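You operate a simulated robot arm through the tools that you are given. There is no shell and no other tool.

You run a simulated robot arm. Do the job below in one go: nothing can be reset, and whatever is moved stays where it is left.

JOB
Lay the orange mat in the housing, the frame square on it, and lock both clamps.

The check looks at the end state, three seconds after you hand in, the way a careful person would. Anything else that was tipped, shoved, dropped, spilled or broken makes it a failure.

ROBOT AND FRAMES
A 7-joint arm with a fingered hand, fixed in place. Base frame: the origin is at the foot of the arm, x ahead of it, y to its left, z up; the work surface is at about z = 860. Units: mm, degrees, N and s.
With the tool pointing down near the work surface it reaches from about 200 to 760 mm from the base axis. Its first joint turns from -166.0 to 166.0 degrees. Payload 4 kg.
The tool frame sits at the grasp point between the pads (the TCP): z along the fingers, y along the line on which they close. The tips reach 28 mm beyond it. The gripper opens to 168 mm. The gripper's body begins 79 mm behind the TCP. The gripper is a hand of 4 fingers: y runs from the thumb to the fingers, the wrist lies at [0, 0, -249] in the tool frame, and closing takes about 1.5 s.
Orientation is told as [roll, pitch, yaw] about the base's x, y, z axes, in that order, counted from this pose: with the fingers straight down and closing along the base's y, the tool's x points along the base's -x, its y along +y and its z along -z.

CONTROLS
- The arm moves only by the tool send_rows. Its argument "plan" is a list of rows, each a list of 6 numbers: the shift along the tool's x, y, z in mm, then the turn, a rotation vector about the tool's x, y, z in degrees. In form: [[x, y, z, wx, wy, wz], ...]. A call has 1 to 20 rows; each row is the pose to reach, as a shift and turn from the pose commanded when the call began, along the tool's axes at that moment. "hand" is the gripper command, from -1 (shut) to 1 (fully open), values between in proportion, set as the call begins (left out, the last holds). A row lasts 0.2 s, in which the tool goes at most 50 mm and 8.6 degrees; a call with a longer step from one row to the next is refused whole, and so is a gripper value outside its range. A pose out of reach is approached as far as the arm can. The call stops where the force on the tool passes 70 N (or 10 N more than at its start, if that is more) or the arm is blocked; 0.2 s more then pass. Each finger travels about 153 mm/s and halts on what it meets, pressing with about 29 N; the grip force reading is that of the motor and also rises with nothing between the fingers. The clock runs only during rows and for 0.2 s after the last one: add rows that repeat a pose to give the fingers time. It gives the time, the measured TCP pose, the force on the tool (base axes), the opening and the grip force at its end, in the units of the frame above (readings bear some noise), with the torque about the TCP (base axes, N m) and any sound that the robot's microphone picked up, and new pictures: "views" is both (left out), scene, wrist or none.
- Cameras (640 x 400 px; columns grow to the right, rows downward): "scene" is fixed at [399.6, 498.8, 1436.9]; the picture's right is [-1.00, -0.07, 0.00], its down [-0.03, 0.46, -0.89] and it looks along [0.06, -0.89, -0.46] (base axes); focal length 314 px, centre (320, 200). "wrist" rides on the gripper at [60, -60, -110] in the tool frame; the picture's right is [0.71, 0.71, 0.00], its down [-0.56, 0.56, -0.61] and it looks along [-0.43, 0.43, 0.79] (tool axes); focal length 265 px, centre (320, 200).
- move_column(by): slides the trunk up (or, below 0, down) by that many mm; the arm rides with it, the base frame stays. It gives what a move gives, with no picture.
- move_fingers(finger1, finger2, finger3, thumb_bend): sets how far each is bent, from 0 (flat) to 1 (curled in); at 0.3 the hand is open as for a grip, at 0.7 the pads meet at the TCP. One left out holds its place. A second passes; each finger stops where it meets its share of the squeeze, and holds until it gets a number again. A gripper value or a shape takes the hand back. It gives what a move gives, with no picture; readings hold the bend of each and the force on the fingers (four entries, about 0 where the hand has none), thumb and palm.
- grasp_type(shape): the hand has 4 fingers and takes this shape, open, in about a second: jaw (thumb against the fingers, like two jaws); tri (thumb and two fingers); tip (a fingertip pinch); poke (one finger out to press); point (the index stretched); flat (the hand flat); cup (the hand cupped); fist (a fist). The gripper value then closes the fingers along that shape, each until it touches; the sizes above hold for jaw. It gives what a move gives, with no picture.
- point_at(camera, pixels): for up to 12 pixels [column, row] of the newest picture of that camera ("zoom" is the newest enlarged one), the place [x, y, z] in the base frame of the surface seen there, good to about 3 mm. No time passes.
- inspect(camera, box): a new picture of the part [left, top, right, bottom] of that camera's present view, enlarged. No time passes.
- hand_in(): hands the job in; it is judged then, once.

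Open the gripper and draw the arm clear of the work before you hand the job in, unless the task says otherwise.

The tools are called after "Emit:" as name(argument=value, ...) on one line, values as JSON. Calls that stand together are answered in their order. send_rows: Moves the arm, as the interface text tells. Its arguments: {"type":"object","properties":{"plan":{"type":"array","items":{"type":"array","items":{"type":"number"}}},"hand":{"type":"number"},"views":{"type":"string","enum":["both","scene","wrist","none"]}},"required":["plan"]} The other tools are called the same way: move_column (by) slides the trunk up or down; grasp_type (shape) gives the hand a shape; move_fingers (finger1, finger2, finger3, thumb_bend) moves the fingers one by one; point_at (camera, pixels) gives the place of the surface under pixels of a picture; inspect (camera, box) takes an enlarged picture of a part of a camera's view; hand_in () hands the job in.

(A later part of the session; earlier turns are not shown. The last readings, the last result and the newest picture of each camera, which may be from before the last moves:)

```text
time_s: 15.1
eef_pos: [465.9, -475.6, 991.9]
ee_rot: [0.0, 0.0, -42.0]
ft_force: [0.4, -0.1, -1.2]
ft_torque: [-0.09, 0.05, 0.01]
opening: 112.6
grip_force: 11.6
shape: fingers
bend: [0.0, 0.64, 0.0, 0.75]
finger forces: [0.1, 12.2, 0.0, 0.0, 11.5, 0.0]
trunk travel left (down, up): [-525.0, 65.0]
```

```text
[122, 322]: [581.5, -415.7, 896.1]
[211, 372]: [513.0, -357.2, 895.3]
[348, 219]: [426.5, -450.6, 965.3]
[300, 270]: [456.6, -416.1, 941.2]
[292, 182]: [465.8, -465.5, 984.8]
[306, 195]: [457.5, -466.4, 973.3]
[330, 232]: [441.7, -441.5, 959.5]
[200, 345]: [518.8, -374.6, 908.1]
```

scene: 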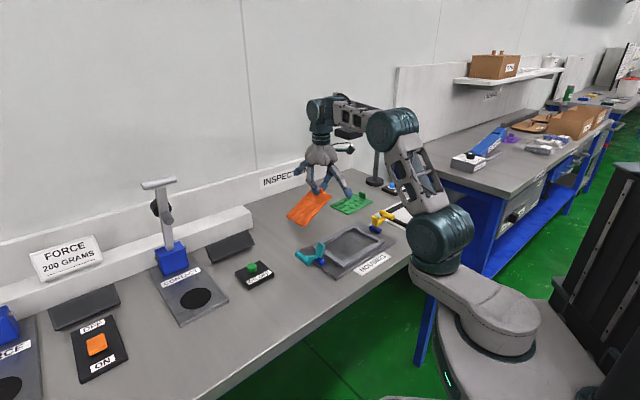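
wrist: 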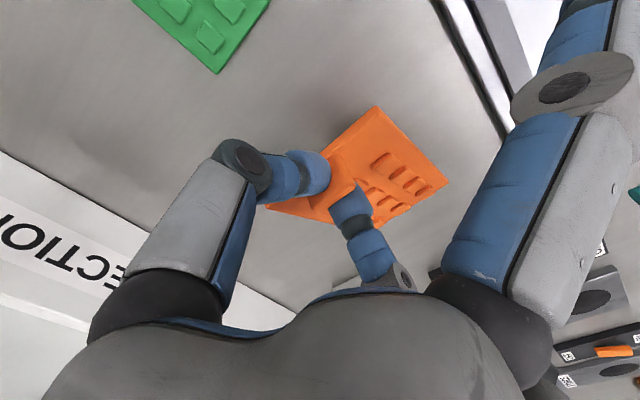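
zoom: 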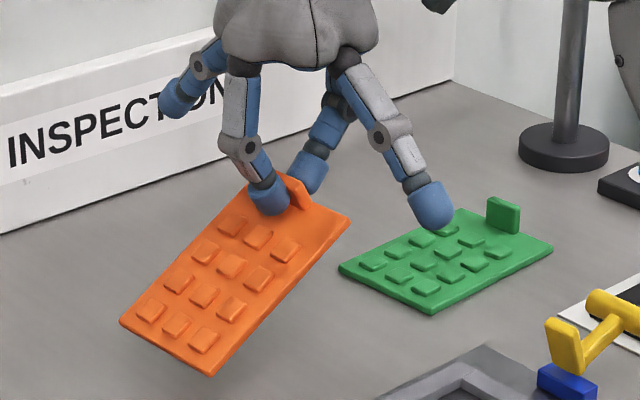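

The mat hangs about 29° nose-down and pivots in the pinch. I can set the far end into the recess first and hinge it down, so I'll measure the recess edges and the yellow clamp precisely.

Emit:
inspect(camera="scene", box=[304, 218, 400, 278])

Emit:
point_at(camera="zoom", pixels=[[126, 133], [330, 40], [350, 60], [510, 150], [480, 160], [240, 285], [230, 262], [300, 250], [340, 62], [200, 135], [150, 155], [280, 270]])

Emit:
point_at(camera="zoom", pixels=[[290, 60], [240, 85], [190, 112], [400, 75], [440, 98], [480, 122], [450, 190], [400, 220], [350, 245], [180, 235], [210, 260], [350, 150]])

```text
6.67 times, centred on (352, 248) of scene
```

zoom: 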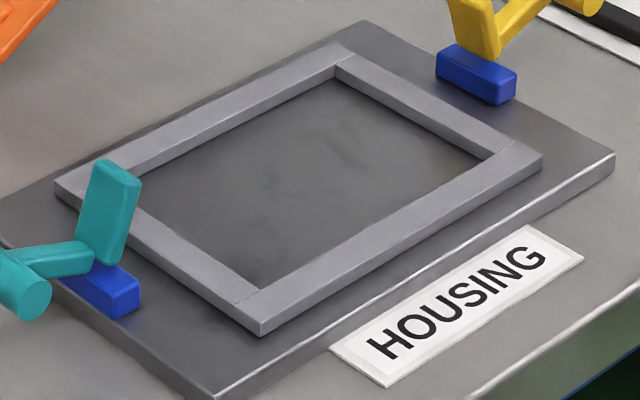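

```text
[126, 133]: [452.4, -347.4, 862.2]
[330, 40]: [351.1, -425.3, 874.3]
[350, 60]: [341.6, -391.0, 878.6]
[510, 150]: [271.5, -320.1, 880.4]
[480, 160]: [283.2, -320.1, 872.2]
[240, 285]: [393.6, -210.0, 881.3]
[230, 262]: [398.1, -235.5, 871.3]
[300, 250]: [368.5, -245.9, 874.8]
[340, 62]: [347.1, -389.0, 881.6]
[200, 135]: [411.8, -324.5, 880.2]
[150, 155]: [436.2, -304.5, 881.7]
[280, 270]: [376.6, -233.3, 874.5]
```

```text
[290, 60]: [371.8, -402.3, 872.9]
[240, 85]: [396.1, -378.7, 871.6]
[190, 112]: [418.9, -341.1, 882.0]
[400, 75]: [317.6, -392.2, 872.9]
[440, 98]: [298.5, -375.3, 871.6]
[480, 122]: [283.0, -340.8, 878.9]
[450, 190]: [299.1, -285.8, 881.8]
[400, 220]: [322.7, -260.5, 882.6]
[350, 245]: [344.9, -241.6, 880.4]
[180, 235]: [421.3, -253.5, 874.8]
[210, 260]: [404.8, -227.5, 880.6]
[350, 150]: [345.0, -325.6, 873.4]
```

The rim top is at z≈880 and the floor at z≈872. I'll query the inner and outer rim corners several times and average out the noise.

Emit:
point_at(camera="zoom", pixels=[[258, 291], [258, 291], [258, 291], [489, 157], [489, 157], [489, 157], [337, 73], [337, 73], [337, 73], [145, 208], [145, 208], [145, 208]])

Emit:
point_at(camera="zoom", pixels=[[262, 315], [262, 315], [262, 315], [538, 155], [538, 155], [538, 155], [340, 50], [340, 50], [340, 50], [61, 184], [61, 184], [61, 184]])

Emit:
point_at(camera="zoom", pixels=[[215, 388], [215, 388], [215, 388], [612, 158], [612, 158], [612, 158], [362, 24], [362, 24], [362, 24], [6, 209], [6, 209], [6, 209]])

```text
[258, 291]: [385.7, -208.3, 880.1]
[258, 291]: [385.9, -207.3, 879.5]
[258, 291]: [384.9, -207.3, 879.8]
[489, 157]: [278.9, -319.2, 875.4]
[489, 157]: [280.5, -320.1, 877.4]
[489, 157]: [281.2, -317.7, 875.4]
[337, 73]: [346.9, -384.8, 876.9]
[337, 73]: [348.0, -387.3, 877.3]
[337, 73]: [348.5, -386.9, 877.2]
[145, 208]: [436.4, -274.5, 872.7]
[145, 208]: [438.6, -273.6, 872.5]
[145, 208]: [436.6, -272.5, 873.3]
```

```text
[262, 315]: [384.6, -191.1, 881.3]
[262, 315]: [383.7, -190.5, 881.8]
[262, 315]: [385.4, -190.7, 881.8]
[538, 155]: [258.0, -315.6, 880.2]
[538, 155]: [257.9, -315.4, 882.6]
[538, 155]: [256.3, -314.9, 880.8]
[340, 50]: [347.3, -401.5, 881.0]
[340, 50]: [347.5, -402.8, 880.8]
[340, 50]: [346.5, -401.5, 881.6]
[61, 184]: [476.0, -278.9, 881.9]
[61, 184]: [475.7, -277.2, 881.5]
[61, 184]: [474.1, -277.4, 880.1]
```

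```text
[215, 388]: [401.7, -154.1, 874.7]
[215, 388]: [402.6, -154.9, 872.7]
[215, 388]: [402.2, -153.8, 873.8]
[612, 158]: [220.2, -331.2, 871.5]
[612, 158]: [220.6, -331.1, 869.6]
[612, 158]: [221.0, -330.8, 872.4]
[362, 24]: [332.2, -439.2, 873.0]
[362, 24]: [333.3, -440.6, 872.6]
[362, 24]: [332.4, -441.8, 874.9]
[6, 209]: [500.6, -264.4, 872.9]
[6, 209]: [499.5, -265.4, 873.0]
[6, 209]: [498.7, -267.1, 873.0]
```

The housing's long axis lies at 45°, with its rim centre at about (366,-296.5), rim top 881 and floor 872. I'll raise the mat, set yaw to -45, carry it over the housing and lean the palm 20° toward the mat, so the thumb will clear the yellow clamp.

Emit:
send_rows(plan=[[0, 0, -16, 0, 0, 0.6], [0, 0, -32, 0, 0, 1.2], [0, 0, -48, 0, 0, 1.8], [0, 0, -64, 0, 0, 2.4], [0, 0, -78, 0, 0, 3], [0, 0, -78, 0, 0, 3]], views="none")

Emit:
send_rows(plan=[[16, 3, 0, 1.5, 0, 0], [34, 7, 0, 3, 0, 0], [54, 11, 0, 5, 0, 0], [76, 16, 0, 7, 0, 0], [98, 21, 0, 9, 0, 0], [120, 26, 0, 11, 0, 0], [142, 30, 0, 13, 0, 0], [164, 35, 0, 15.5, 0, 0], [184, 39, 0, 18, 0, 0], [198, 42, 0, 20, 0, 0], [198, 42, 0, 20, 0, 0], [198, 42, 0, 20, 0, 0]])

Emit:
inspect(camera="scene", box=[280, 162, 424, 252])

```text
time_s: 16.5
eef_pos: [465.8, -477.3, 1069.2]
ee_rot: [0.0, 0.1, -45.0]
ft_force: [-0.7, 0.7, -1.8]
ft_torque: [-0.04, 0.04, -0.02]
opening: 112.2
grip_force: 11.7
shape: fingers
bend: [0.0, 0.64, 0.0, 0.75]
finger forces: [0.0, 12.3, 0.0, 0.0, 11.6, 0.0]
trunk travel left (down, up): [-525.0, 65.0]
```

```text
time_s: 19.1
eef_pos: [355.0, -308.0, 1069.2]
ee_rot: [-20.1, 0.0, -45.0]
ft_force: [-0.3, -0.6, -1.4]
ft_torque: [-0.04, 0.04, 0.0]
opening: 112.1
grip_force: 11.4
shape: fingers
bend: [0.0, 0.64, 0.0, 0.76]
finger forces: [0.0, 11.8, 0.1, 0.1, 10.7, 0.0]
trunk travel left (down, up): [-525.0, 65.0]
```

scene: 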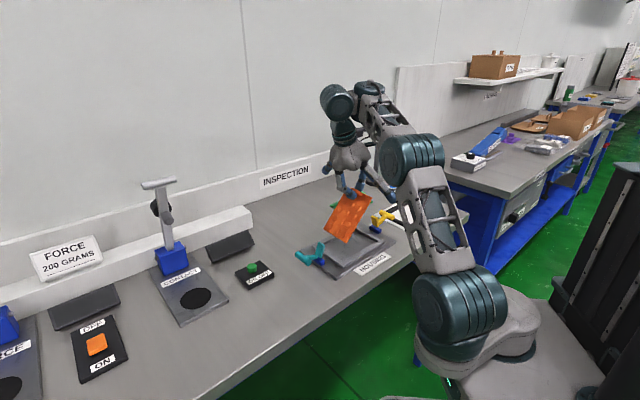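
wrist: 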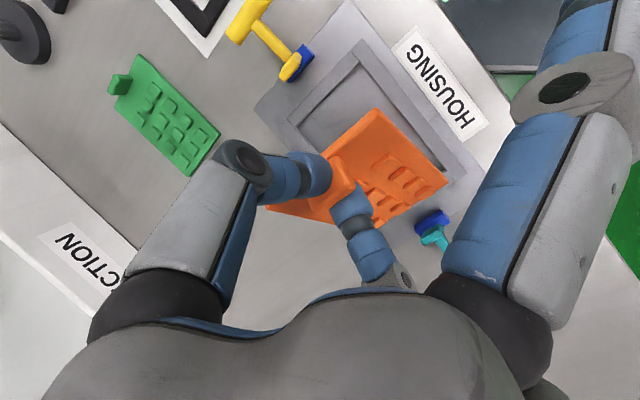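

```text
4.44 times, centred on (352, 207) of scene
```

zoom: 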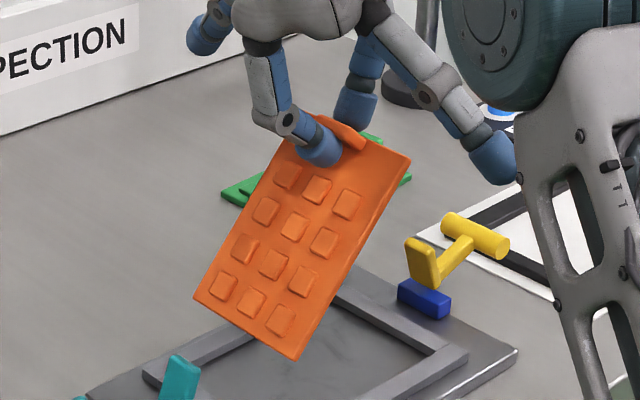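

The mat now hangs nose-down over the recess, palm leaning as intended. I'll measure its lower edge corners at zoom (195,298) and (297,357).

Emit:
point_at(camera="zoom", pixels=[[198, 298], [198, 298], [198, 298], [294, 356], [294, 356], [294, 356], [405, 158], [405, 158], [405, 158], [340, 130], [362, 145]])

```text
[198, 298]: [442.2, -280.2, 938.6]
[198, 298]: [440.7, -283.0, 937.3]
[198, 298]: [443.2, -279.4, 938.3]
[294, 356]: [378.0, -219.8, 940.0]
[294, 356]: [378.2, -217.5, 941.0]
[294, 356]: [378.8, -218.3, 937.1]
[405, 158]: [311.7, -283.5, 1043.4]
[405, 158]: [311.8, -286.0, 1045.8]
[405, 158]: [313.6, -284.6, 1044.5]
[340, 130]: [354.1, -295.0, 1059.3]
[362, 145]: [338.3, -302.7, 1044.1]
```

The far edge's mid-point is at t≈64 along the axis and about 2 mm off laterally, well inside the recess. I'll lower 58 mm vertically, to just above the floor.

Emit:
send_rows(plan=[[-0.5, 5.1, 14.1, 0, 0, 0], [-1, 10.3, 28.2, 0, 0, 0], [-1.5, 15.4, 42.3, 0, 0, 0], [-1.8, 19.8, 54.5, 0, 0, 0], [-1.8, 19.8, 54.5, 0, 0, 0]])

Emit:
inspect(camera="scene", box=[280, 182, 424, 272])

Emit:
point_at(camera="zoom", pixels=[[210, 270], [300, 328], [405, 140]])

```text
time_s: 20.3
eef_pos: [357.0, -309.5, 1011.1]
ee_rot: [-20.1, 0.0, -44.9]
ft_force: [-0.7, 0.2, -1.2]
ft_torque: [-0.04, 0.03, -0.01]
opening: 112.4
grip_force: 10.8
shape: fingers
bend: [0.0, 0.64, 0.0, 0.76]
finger forces: [0.0, 11.7, 0.0, 0.1, 10.8, 0.0]
trunk travel left (down, up): [-525.0, 65.0]
```

scene: 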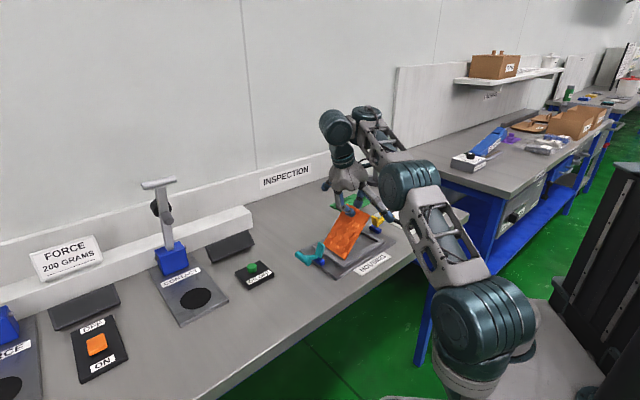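
wrist: 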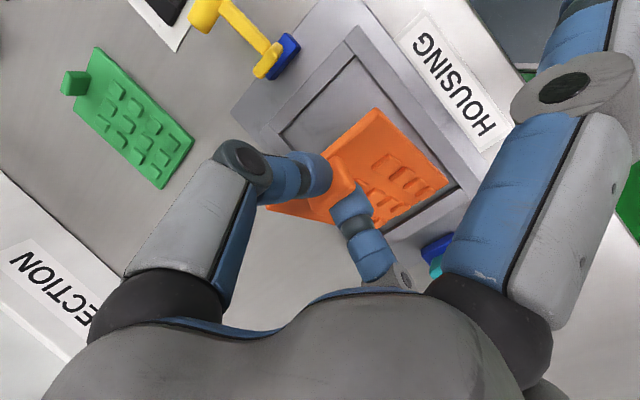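

```text
4.44 times, centred on (352, 227) of scene
```

zoom: 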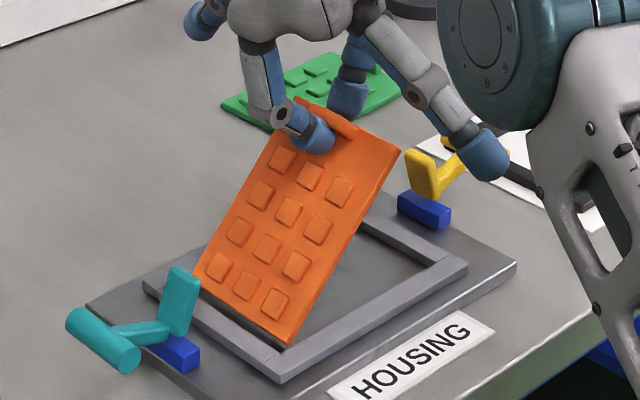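

```text
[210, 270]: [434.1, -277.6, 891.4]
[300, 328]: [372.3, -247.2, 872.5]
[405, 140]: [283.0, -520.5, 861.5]
```

The low edge sits inside the recess just above the floor near the cyan end. I'll touch down and begin the hinge arc, moving back and down, with small steps.

Emit:
send_rows(plan=[[0, 1.4, 3.8, 0, 0, 0], [0, 2.7, 7.5, 0, 0, 0], [0, 0, 14, 0, 0, 0], [0, -3.3, 21.4, 0, 0, 0], [0, -5.6, 27, 0, 0, 0], [0, -7.9, 32.7, 0, 0, 0], [0, -9.8, 38.5, 0, 0, 0], [0, -11.6, 44.4, 0, 0, 0], [0, -11.6, 44.4, 0, 0, 0]])

Emit:
inspect(camera="scene", box=[280, 182, 424, 272])

```text
time_s: 22.3
eef_pos: [338.3, -327.2, 975.2]
ee_rot: [-20.1, 0.0, -45.0]
ft_force: [-1.6, -1.1, 0.8]
ft_torque: [0.0, -0.03, -0.01]
opening: 112.6
grip_force: 11.7
shape: fingers
bend: [0.0, 0.65, 0.0, 0.74]
finger forces: [0.0, 11.2, 0.1, 0.0, 12.7, 0.0]
trunk travel left (down, up): [-525.0, 65.0]
```

scene: 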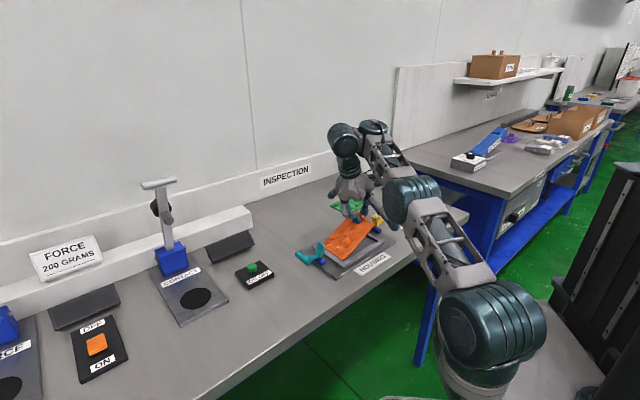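
wrist: 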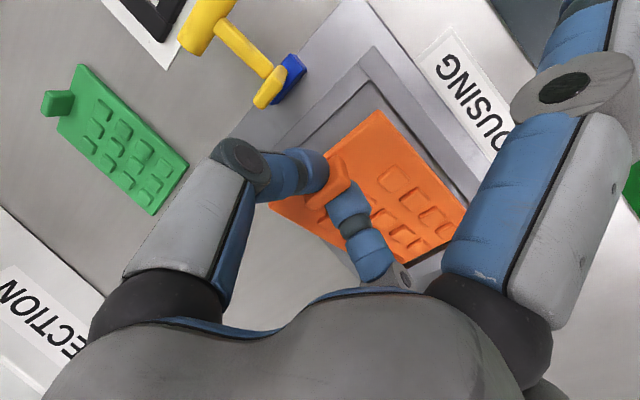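

```text
4.44 times, centred on (352, 227) of scene
```

zoom: 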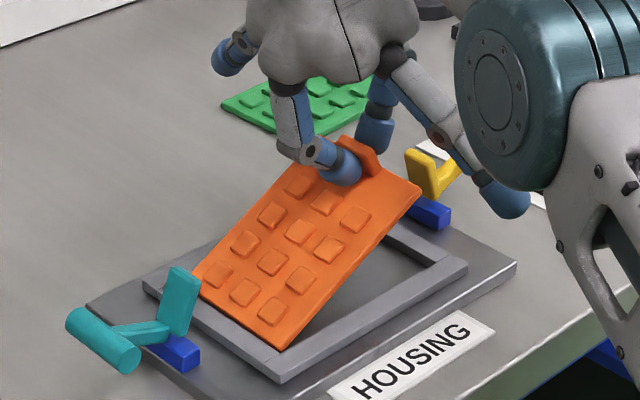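

The hinge works: the far edge rests at the cyan end of the recess and contact forces are low. Continuing the arc down to about z 927.

Emit:
send_rows(plan=[[0, -1.5, 6.5, 0, 0, 0], [0, -2.8, 13, 0, 0, 0], [0, -3.5, 19.5, 0, 0, 0], [0, -4, 25.9, 0, 0, 0], [0, -4.2, 32, 0, 0, 0], [0, -4.4, 38, 0, 0, 0], [0, -4.4, 43, 0, 0, 0], [0, -4, 48, 0, 0, 0], [0, -3.7, 52.8, 0, 0, 0], [0, -3.7, 52.8, 0, 0, 0]])

Emit:
inspect(camera="scene", box=[280, 182, 424, 272])

Emit:
inspect(camera="wrist", box=[160, 0, 480, 200])

```text
time_s: 24.5
eef_pos: [322.8, -343.2, 925.5]
ee_rot: [-20.0, 0.0, -45.0]
ft_force: [0.2, 0.6, 0.6]
ft_torque: [0.2, -0.18, 0.02]
opening: 113.3
grip_force: 17.9
shape: fingers
bend: [0.0, 0.73, 0.0, 0.71]
finger forces: [0.1, 19.9, 0.0, 0.0, 15.1, 0.1]
trunk travel left (down, up): [-525.0, 65.0]
```

scene: 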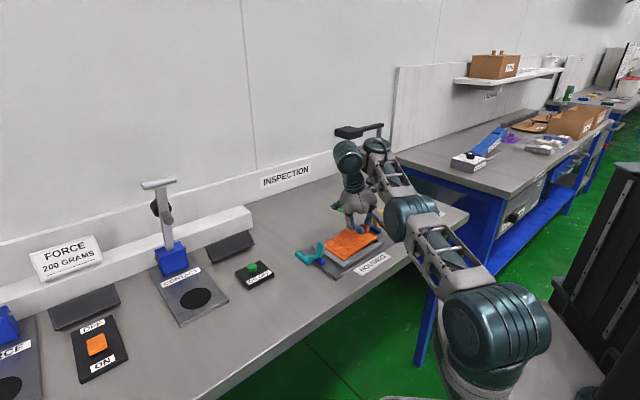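
wrist: 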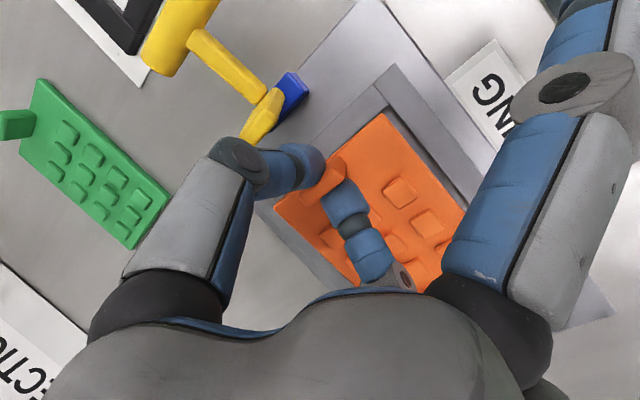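

```text
4.44 times, centred on (352, 227) of scene
```

zoom: 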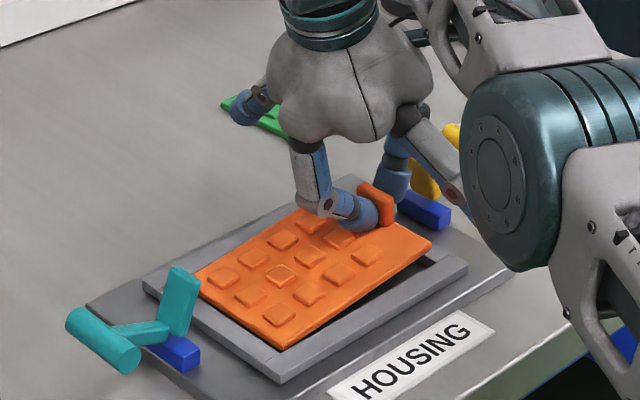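

```text
2.00 times, centred on (320, 100) of wrist
```

zoom: 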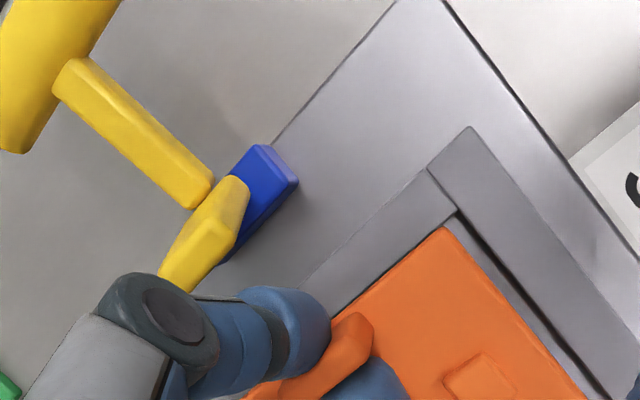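

The mat is nearly down, with its near end just inside the rim. I'll measure the mat's near corner, its heights, and the thumb's gap to the yellow paddle.

Emit:
point_at(camera="zoom", pixels=[[445, 240], [445, 240], [453, 212], [453, 212], [350, 300], [335, 296], [560, 370], [165, 308], [205, 340], [200, 240], [170, 278], [235, 190]])

Emit:
inspect(camera="scene", box=[300, 212, 396, 272])

Emit:
point_at(camera="zoom", pixels=[[290, 320], [390, 225], [500, 155], [300, 105], [200, 160], [160, 180], [350, 150], [250, 290]])

```text
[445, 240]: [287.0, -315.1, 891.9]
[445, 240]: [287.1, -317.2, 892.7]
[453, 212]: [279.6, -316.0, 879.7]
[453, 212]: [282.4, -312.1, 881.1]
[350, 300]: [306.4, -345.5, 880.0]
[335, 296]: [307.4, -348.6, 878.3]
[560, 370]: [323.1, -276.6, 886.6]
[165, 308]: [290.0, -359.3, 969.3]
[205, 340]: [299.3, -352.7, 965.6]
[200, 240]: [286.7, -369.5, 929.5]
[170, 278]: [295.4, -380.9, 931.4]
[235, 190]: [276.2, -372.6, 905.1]
```

```text
6.67 times, centred on (348, 242) of scene
```

zoom: 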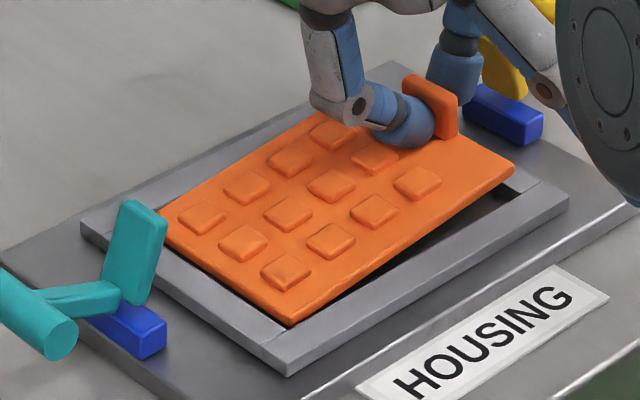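

```text
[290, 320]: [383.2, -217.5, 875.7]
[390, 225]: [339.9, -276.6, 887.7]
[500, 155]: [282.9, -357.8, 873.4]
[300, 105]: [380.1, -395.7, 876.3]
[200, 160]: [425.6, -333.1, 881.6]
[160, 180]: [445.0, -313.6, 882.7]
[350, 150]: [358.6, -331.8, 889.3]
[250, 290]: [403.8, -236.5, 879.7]
```

The mat spans t≈-70 to 68 within the recess (±75), laterally within about 1 mm, and its near end is 14 mm up. I'll lower 5 mm more, keeping the thumb above the paddle at z 931, then open both fingers slightly.

Emit:
send_rows(plan=[[0, 0.4, 2.5, 0, 0, 0], [0, 0.8, 5, 0, 0, 0], [0, 0.8, 5, 0, 0, 0]], views="none")

Emit:
move_fingers(finger2=0.64, thumb_bend=0.66)

Emit:
inspect(camera="scene", box=[300, 212, 396, 272])

Emit:
inspect(camera="wrist", box=[160, 0, 480, 200])

```text
time_s: 25.3
eef_pos: [323.5, -344.4, 920.4]
ee_rot: [-20.0, 0.0, -45.0]
ft_force: [0.5, -0.1, 1.8]
ft_torque: [0.19, -0.22, -0.03]
opening: 113.1
grip_force: 19.0
shape: fingers
bend: [0.0, 0.73, 0.0, 0.71]
finger forces: [0.1, 21.5, 0.1, 0.0, 15.5, 0.0]
trunk travel left (down, up): [-525.0, 65.0]
```

```text
time_s: 26.3
eef_pos: [320.5, -343.9, 922.0]
ee_rot: [-19.9, 0.0, -44.9]
ft_force: [-0.6, 0.1, 4.3]
ft_torque: [-0.02, -0.03, -0.01]
opening: 114.5
grip_force: 2.9
shape: fingers
bend: [0.0, 0.67, 0.0, 0.66]
finger forces: [0.0, 5.2, 0.0, 0.1, 0.0, 0.1]
trunk travel left (down, up): [-525.0, 65.0]
```

```text
6.67 times, centred on (348, 242) of scene
```

zoom: 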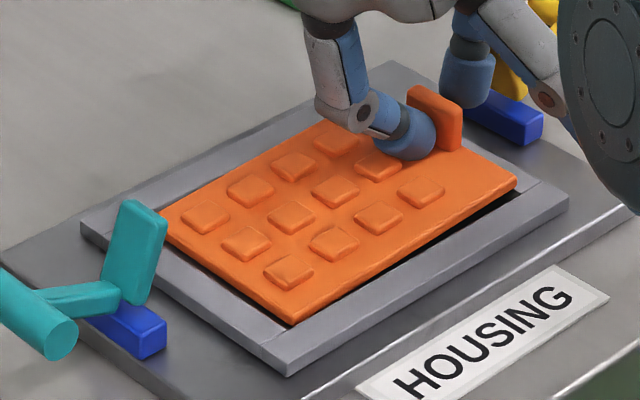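

```text
2.00 times, centred on (320, 100) of wrist
```

zoom: 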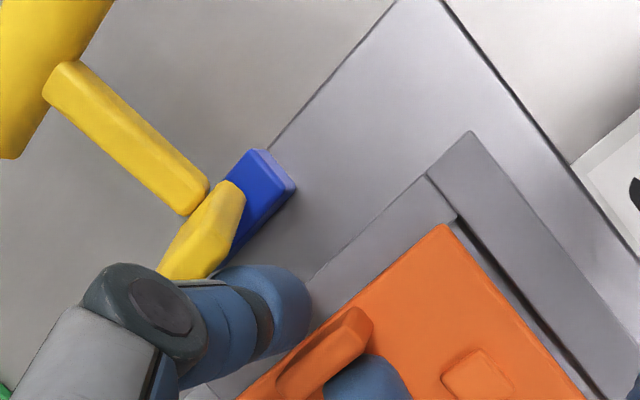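

Thumb is off the tab, but finger 2 still touches with 5 N, and I want to know whether the near end sits in the recess. Measuring heights along the mat's near edge.

Emit:
point_at(camera="zoom", pixels=[[445, 236], [445, 236], [400, 272], [400, 272], [360, 305], [453, 212], [395, 255], [500, 320], [560, 380], [460, 290]])

Emit:
inspect(camera="scene", box=[344, 222, 392, 252])

```text
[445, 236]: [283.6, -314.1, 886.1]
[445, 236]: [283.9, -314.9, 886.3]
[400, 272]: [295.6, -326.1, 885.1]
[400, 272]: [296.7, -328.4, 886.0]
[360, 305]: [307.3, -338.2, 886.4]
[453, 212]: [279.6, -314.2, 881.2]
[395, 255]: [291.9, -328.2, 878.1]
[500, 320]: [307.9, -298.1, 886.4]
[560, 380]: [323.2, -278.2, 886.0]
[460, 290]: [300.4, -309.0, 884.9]
```

```text
13.33 times, centred on (368, 237) of scene
```

zoom: 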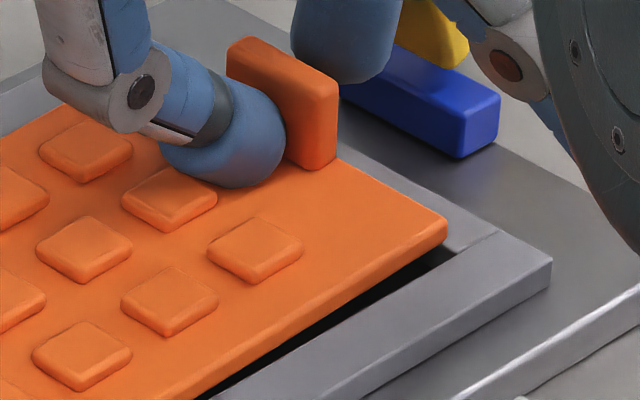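

The near end's top is at z≈886 and should be about 878, so it is either catching on the near rim or not settled. I'll raise the hand 12 mm to take finger 2 off and look again.

Emit:
send_rows(plan=[[0, -2, -5.6, 0, 0, 0], [0, -4.1, -11.3, 0, 0, 0], [0, -4.1, -11.3, 0, 0, 0]])

Emit:
inspect(camera="scene", box=[328, 212, 392, 252])

Emit:
inspect(camera="wrist", box=[160, 0, 480, 200])

Emit:
point_at(camera="zoom", pixels=[[445, 240], [445, 240], [400, 278], [400, 278], [453, 212], [560, 380], [500, 330]])

```text
time_s: 27.1
eef_pos: [320.6, -344.7, 933.7]
ee_rot: [-20.0, 0.1, -45.1]
ft_force: [0.2, 0.0, 0.7]
ft_torque: [0.0, 0.02, 0.0]
opening: 114.3
grip_force: 0.1
shape: fingers
bend: [0.0, 0.64, 0.0, 0.66]
finger forces: [0.1, 0.1, 0.1, 0.0, 0.1, 0.1]
trunk travel left (down, up): [-525.0, 65.0]
```

scene: 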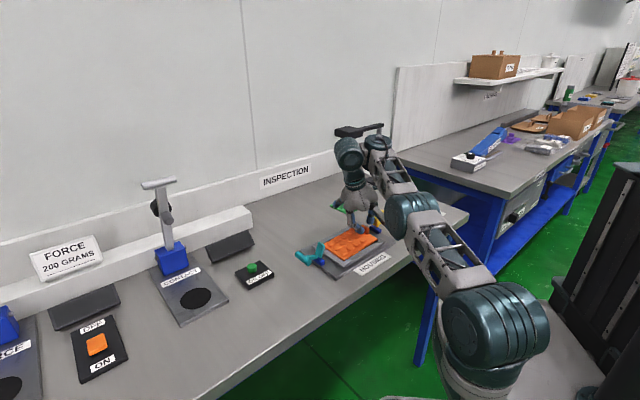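
wrist: 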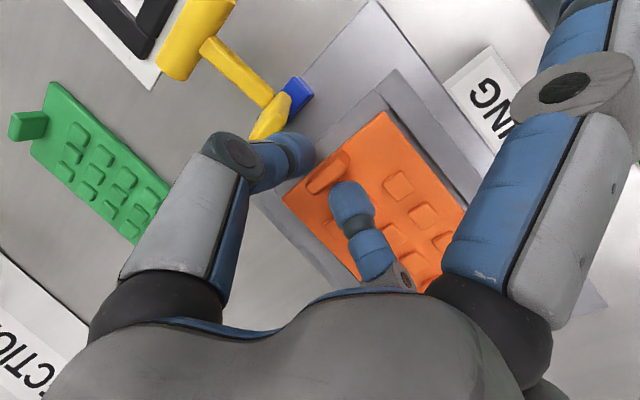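

```text
10.00 times, centred on (360, 232) of scene
```

zoom: 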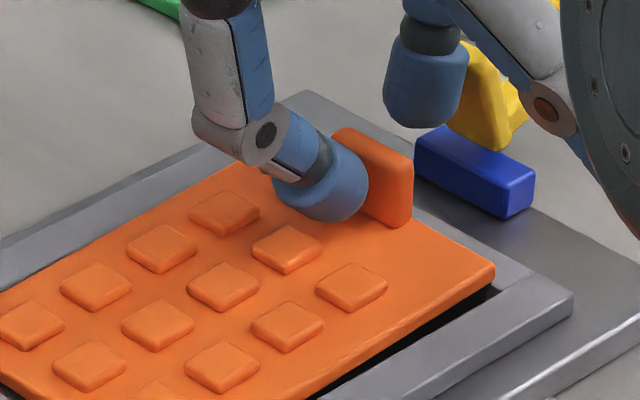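

```text
2.00 times, centred on (320, 100) of wrist
```

zoom: 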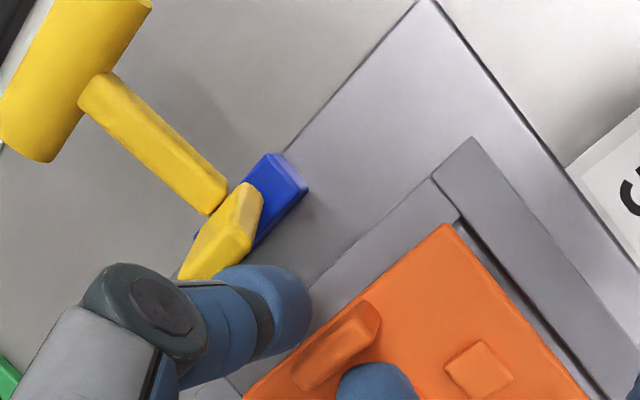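

```text
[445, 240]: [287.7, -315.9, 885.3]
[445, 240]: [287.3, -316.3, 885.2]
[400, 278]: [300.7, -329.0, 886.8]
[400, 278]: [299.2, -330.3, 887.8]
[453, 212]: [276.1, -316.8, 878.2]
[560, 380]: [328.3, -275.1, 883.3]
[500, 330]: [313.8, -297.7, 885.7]
```

The mat rests on the near rim: its near edge overlaps the rim by a few mm. I'll lower, regrip the tab, shift about 5 mm toward the cyan end and set it down again.

Emit:
send_rows(plan=[[0, 1.4, 3.8, 0, 0, 0], [0, 2.7, 7.5, 0, 0, 0], [0, 2.7, 7.5, 0, 0, 0]], views="none")

Emit:
move_fingers(finger2=0.8, thumb_bend=0.8)

Emit:
inspect(camera="scene", box=[300, 212, 396, 272])

Emit:
inspect(camera="wrist", box=[160, 0, 480, 200])

```text
time_s: 27.9
eef_pos: [320.9, -344.8, 927.1]
ee_rot: [-20.0, 0.0, -45.0]
ft_force: [0.8, 0.3, -0.2]
ft_torque: [-0.01, -0.02, 0.05]
opening: 114.7
grip_force: 0.0
shape: fingers
bend: [0.0, 0.64, 0.0, 0.66]
finger forces: [0.1, 0.1, 0.0, 0.0, 0.0, 0.1]
trunk travel left (down, up): [-525.0, 65.0]
```

```text
time_s: 28.9
eef_pos: [321.3, -345.4, 926.5]
ee_rot: [-20.0, 0.0, -45.1]
ft_force: [-1.5, -1.1, 0.4]
ft_torque: [0.05, -0.03, 0.03]
opening: 112.7
grip_force: 12.5
shape: fingers
bend: [0.0, 0.66, 0.0, 0.72]
finger forces: [0.0, 12.1, 0.1, 0.0, 13.4, 0.0]
trunk travel left (down, up): [-525.0, 65.0]
```

```text
6.67 times, centred on (348, 242) of scene
```

zoom: 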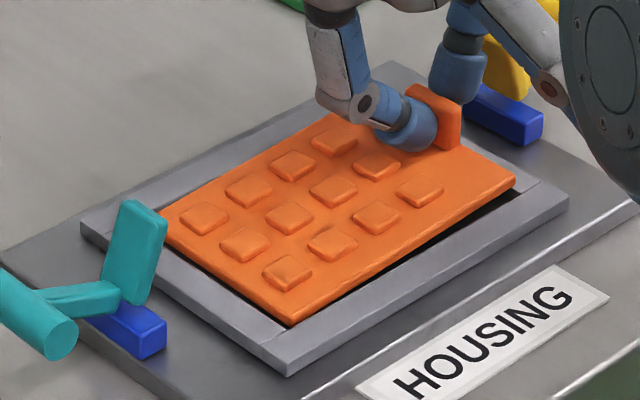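

```text
2.00 times, centred on (320, 100) of wrist
```

zoom: 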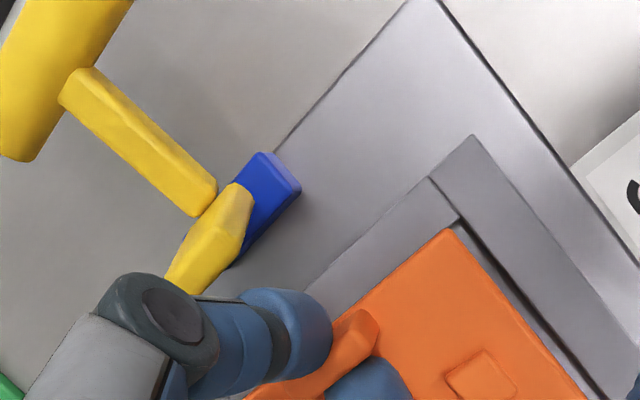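

Gripped again (12–13 N). I'll lift 1.5 mm, shift 5 mm toward the cyan end, then lower.

Emit:
send_rows(plan=[[0, -0.5, -1.4, 0, 0, 0], [0, 1.8, -2.3, 0, 0, 0], [0, 4.2, -3.1, 0, 0, 0], [0, 4.7, -1.7, 0, 0, 0], [0, 5.4, 0.2, 0, 0, 0], [0, 6.4, 3, 0, 0, 0], [0, 6.4, 3, 0, 0, 0]])

Emit:
inspect(camera="scene", box=[300, 212, 396, 272])

Emit:
inspect(camera="wrist", box=[160, 0, 480, 200])

Emit:
point_at(camera="zoom", pixels=[[445, 245], [445, 245], [400, 285], [400, 285], [560, 380], [500, 330]])

```text
time_s: 30.5
eef_pos: [326.6, -341.6, 920.8]
ee_rot: [-20.1, 0.0, -45.0]
ft_force: [-0.6, -2.2, 0.3]
ft_torque: [0.13, -0.1, 0.0]
opening: 112.9
grip_force: 13.8
shape: fingers
bend: [0.0, 0.66, 0.0, 0.72]
finger forces: [0.0, 13.3, 0.0, 0.0, 14.0, 0.1]
trunk travel left (down, up): [-525.0, 65.0]
```

scene: 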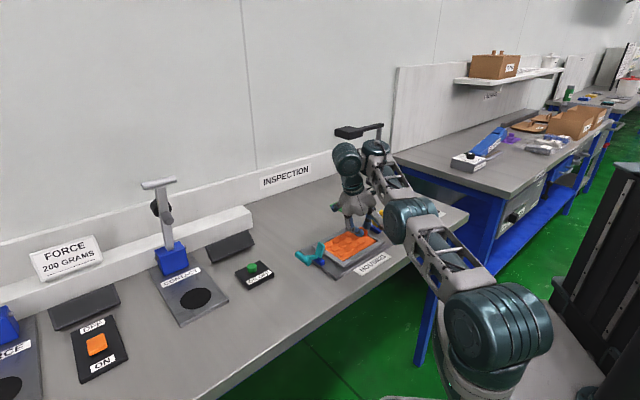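
wrist: 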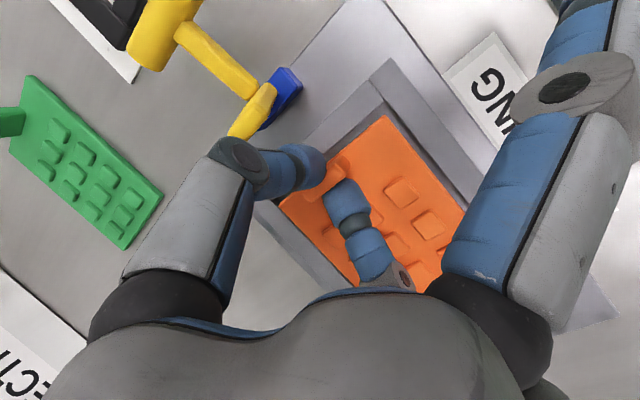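

```text
6.67 times, centred on (348, 242) of scene
```

zoom: 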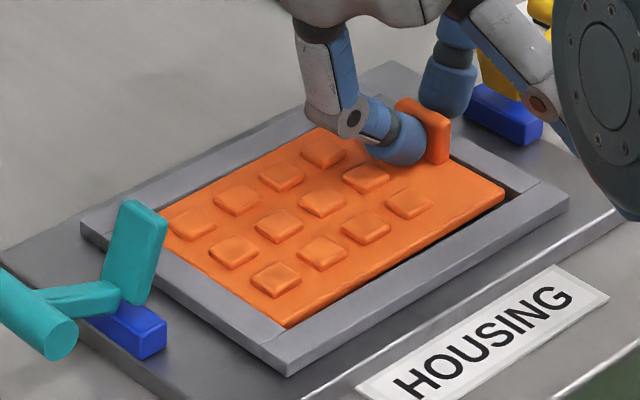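

```text
2.00 times, centred on (320, 100) of wrist
```

zoom: 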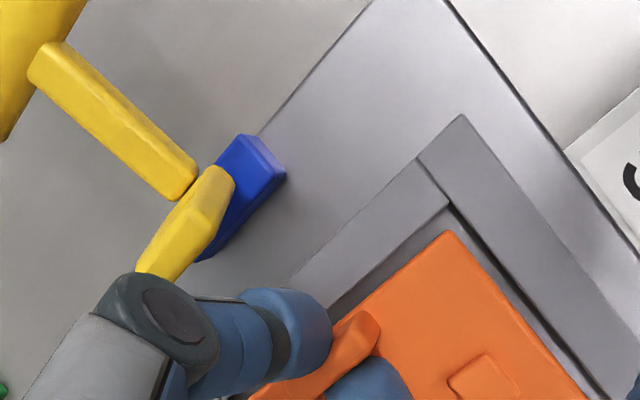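

```text
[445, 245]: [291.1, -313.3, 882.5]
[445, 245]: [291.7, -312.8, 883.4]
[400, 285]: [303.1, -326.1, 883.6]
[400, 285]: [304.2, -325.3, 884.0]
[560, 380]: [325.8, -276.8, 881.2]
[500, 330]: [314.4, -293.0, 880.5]
```

A gap now shows along the near rim and the mat is dropping into the recess. I'll release it again and check that it lies flat.

Emit:
move_fingers(finger2=0.62, thumb_bend=0.66)

Emit:
send_rows(plan=[[0, -3.4, -9.4, 0, 0, 0], [0, -6.8, -18.8, 0, 0, 0], [0, -6.8, -18.8, 0, 0, 0]])

Emit:
inspect(camera="scene", box=[300, 212, 396, 272])

Emit:
inspect(camera="wrist", box=[200, 60, 456, 220])

```text
time_s: 31.5
eef_pos: [325.4, -341.3, 919.9]
ee_rot: [-20.0, 0.0, -45.0]
ft_force: [0.9, 0.2, 0.9]
ft_torque: [0.01, -0.03, 0.0]
opening: 114.5
grip_force: 0.9
shape: fingers
bend: [0.0, 0.63, 0.0, 0.66]
finger forces: [0.1, 1.1, 0.0, 0.0, 0.0, 0.0]
trunk travel left (down, up): [-525.0, 65.0]
```

```text
time_s: 32.3
eef_pos: [324.3, -341.1, 941.6]
ee_rot: [-20.0, 0.1, -45.0]
ft_force: [0.5, 0.3, 0.4]
ft_torque: [-0.01, -0.03, 0.02]
opening: 114.2
grip_force: 0.0
shape: fingers
bend: [0.0, 0.62, 0.0, 0.66]
finger forces: [0.0, 0.0, 0.1, 0.1, 0.0, 0.0]
trunk travel left (down, up): [-525.0, 65.0]
```

scene: 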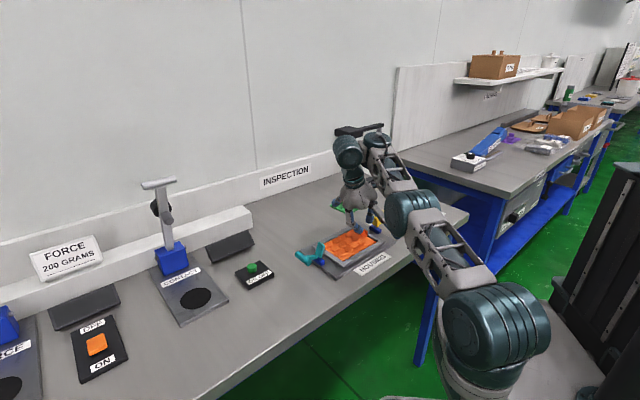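
wrist: 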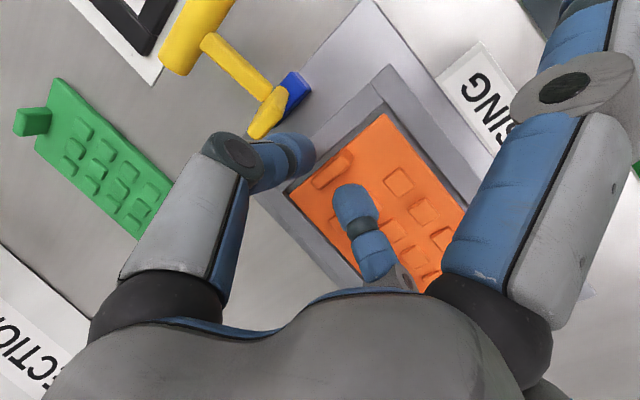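

```text
6.67 times, centred on (348, 242) of scene
```

zoom: 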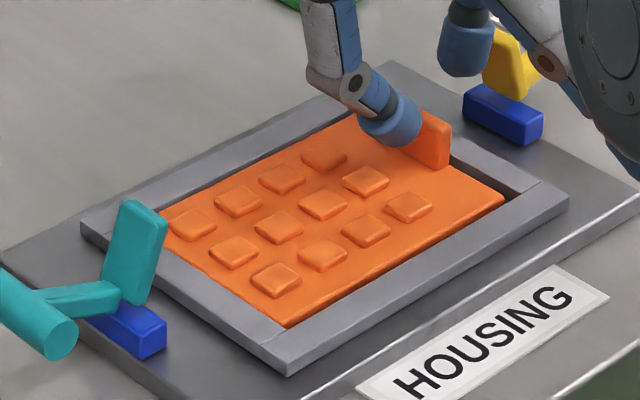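

```text
2.50 times, centred on (328, 140) of wrist
```

zoom: 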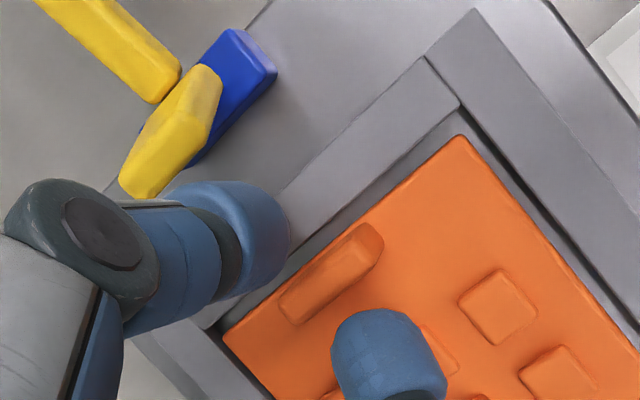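

The mat now looks seated in the recess. I'll raise straight up, remove the tilt, and view the whole housing from above.

Emit:
send_rows(plan=[[0, -8, -22, 0, 0, 0], [0, -17, -47, 0, 0, 0], [0, -27, -75, 0, 0, 0], [0, -41, -112.8, 0, 0, 0], [0, -41, -112.8, -7, 0, 0], [0, -41, -112.8, -14, 0, 0], [0, -41, -112.8, -20, 0, 0], [0, -41, -112.8, -20, 0, 0]])

Emit:
inspect(camera="wrist", box=[160, 0, 480, 200])

Emit:
inspect(camera="scene", box=[300, 212, 396, 272])

Emit:
point_at(camera="zoom", pixels=[[285, 322], [285, 322], [240, 295], [175, 225], [320, 140], [470, 190], [495, 195], [495, 195], [350, 180], [300, 260]])

```text
time_s: 34.1
eef_pos: [326.4, -339.9, 1060.7]
ee_rot: [0.2, 0.0, -45.0]
ft_force: [-0.1, -0.7, -0.2]
ft_torque: [0.01, 0.02, 0.0]
opening: 114.3
grip_force: 0.2
shape: fingers
bend: [0.0, 0.62, 0.0, 0.66]
finger forces: [0.0, 0.0, 0.0, 0.1, 0.1, 0.0]
trunk travel left (down, up): [-525.0, 65.0]
```

scene: 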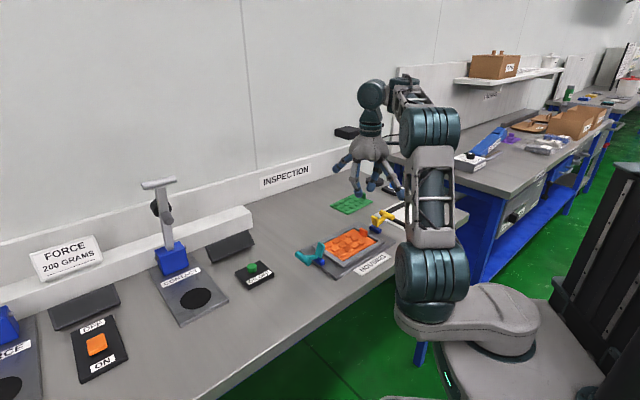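
wrist: 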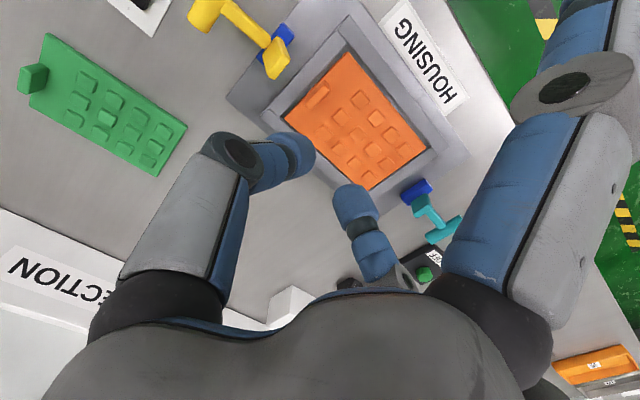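

```text
2.00 times, centred on (320, 100) of wrist
```

zoom: 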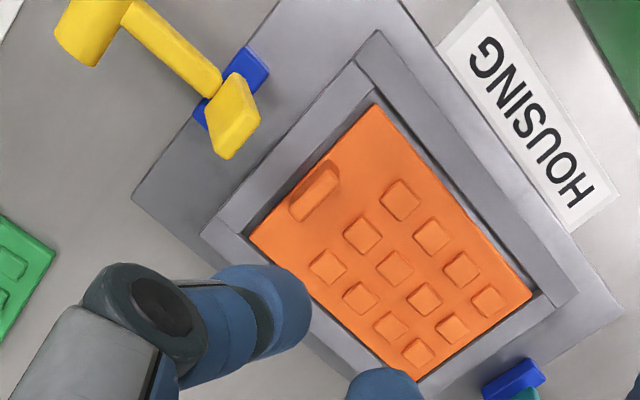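

```text
6.67 times, centred on (348, 242) of scene
```

zoom: 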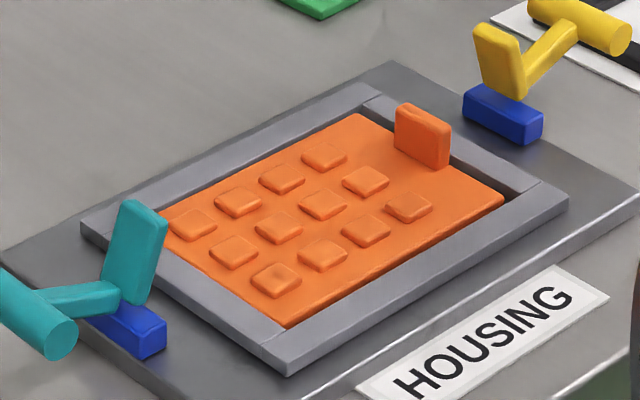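

```text
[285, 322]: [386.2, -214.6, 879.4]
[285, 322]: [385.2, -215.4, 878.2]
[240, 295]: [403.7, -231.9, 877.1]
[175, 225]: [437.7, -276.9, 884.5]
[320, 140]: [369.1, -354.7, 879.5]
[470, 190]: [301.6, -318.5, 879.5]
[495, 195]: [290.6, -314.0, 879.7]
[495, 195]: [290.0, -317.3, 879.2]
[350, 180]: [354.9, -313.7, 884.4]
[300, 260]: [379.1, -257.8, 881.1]
```

The mat lies flat in the recess, with a gap on all sides and its top at about 879, level with the rim. Next is the frame: I'll move above its tab at about (103,-480) and turn to yaw -135, so the pinch runs across the frame's long side.

Emit:
send_rows(plan=[[4, -18, 0, 0, 0, 6], [9, -38, 0, 0, 0, 13], [13, -58, 0, 0, 0, 20], [18, -78, 0, 0, 0, 27], [22, -98, 0, 0, 0, 34], [27, -118, 0, 0, 0, 41], [32, -138, 0, 0, 0, 48], [36, -158, 0, 0, 0, 55], [41, -178, 0, 0, 0, 62], [45, -198, 0, 0, 0, 69], [50, -218, 5, 0, 0, 76], [55, -238, 15, 0, 0, 83], [58.7, -256.7, 30, 0, 0, 90], [58.7, -256.7, 50, 0, 0, 90], [58.7, -256.7, 50, 0, 0, 90]])

Emit:
inspect(camera="wrist", box=[160, 0, 480, 200])

Emit:
inspect(camera="scene", box=[352, 172, 448, 232])

```text
time_s: 37.3
eef_pos: [101.8, -481.5, 1010.0]
ee_rot: [-0.1, 0.1, -135.1]
ft_force: [-0.2, 0.3, 0.2]
ft_torque: [-0.03, 0.02, 0.0]
opening: 114.7
grip_force: 0.1
shape: fingers
bend: [0.0, 0.62, 0.0, 0.66]
finger forces: [0.1, 0.0, 0.1, 0.0, 0.0, 0.0]
trunk travel left (down, up): [-525.0, 65.0]
```

scene: 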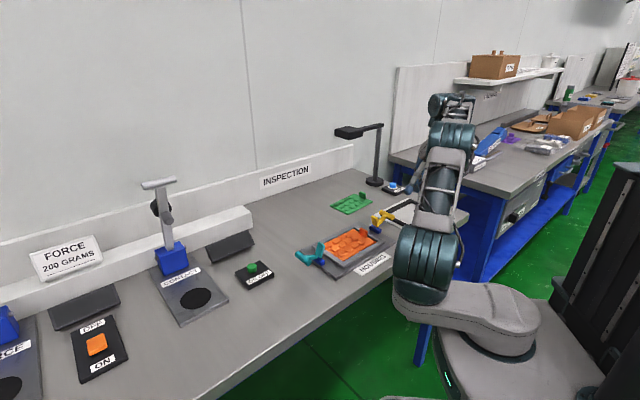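
wrist: 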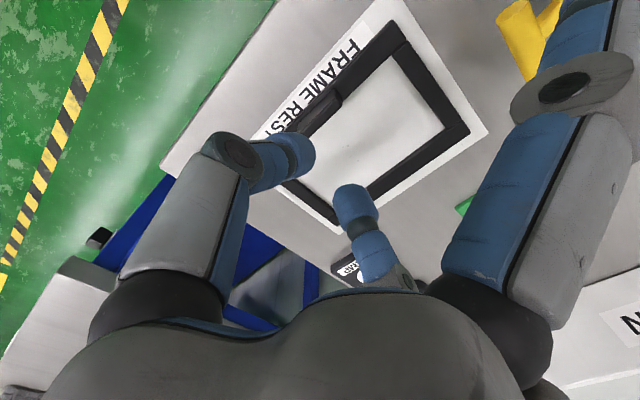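

```text
2.00 times, centred on (320, 100) of wrist
```

zoom: 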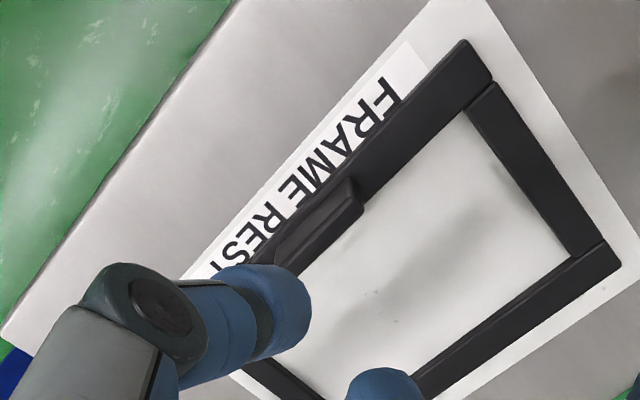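

```text
6.67 times, centred on (400, 202) of scene
```

zoom: 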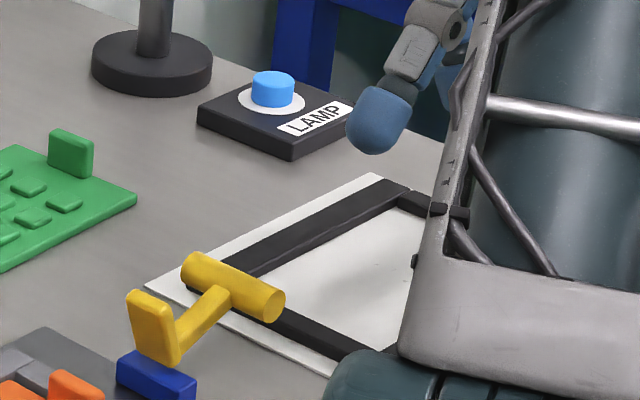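

The frame and its tab are visible from above. I'll measure the frame corners, tab and bar widths in the wrist enlargement.

Emit:
inspect(camera="wrist", box=[240, 0, 496, 160])

Emit:
point_at(camera="zoom", pixels=[[388, 56], [388, 56], [416, 96], [416, 96], [568, 328], [568, 328], [515, 320], [388, 142], [234, 235], [234, 235], [250, 268], [190, 305]])

Emit:
point_at(camera="zoom", pixels=[[245, 245], [215, 275], [195, 300], [255, 232], [235, 260], [160, 290], [350, 90], [370, 150], [470, 210], [490, 370], [420, 100], [570, 315]])

```text
2.50 times, centred on (368, 80) of wrist
```

zoom: 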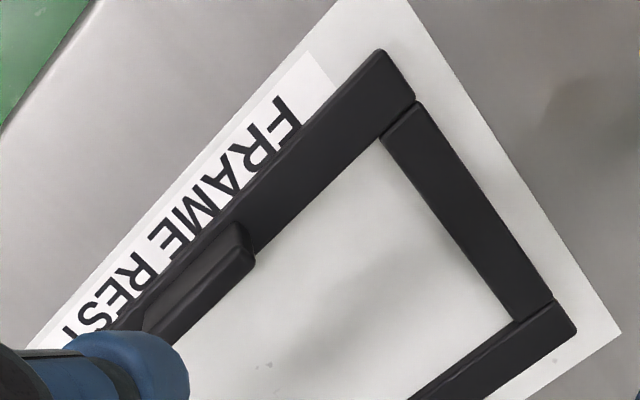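

```text
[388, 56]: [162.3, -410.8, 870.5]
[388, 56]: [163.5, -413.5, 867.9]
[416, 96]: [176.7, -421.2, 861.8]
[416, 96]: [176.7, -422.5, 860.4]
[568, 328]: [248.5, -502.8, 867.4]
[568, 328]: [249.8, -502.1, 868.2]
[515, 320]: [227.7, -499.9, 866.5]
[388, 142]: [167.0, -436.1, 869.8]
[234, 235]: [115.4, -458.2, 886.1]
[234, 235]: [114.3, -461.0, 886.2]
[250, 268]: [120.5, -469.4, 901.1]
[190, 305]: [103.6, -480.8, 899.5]
```

```text
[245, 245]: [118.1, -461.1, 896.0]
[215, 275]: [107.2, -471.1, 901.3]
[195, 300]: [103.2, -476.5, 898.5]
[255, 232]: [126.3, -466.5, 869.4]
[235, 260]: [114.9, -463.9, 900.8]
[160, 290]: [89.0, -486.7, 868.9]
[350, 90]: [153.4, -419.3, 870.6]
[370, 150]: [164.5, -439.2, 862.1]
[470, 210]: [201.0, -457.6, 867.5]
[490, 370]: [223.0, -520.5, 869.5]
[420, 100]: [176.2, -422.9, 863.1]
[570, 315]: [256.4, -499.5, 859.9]
```

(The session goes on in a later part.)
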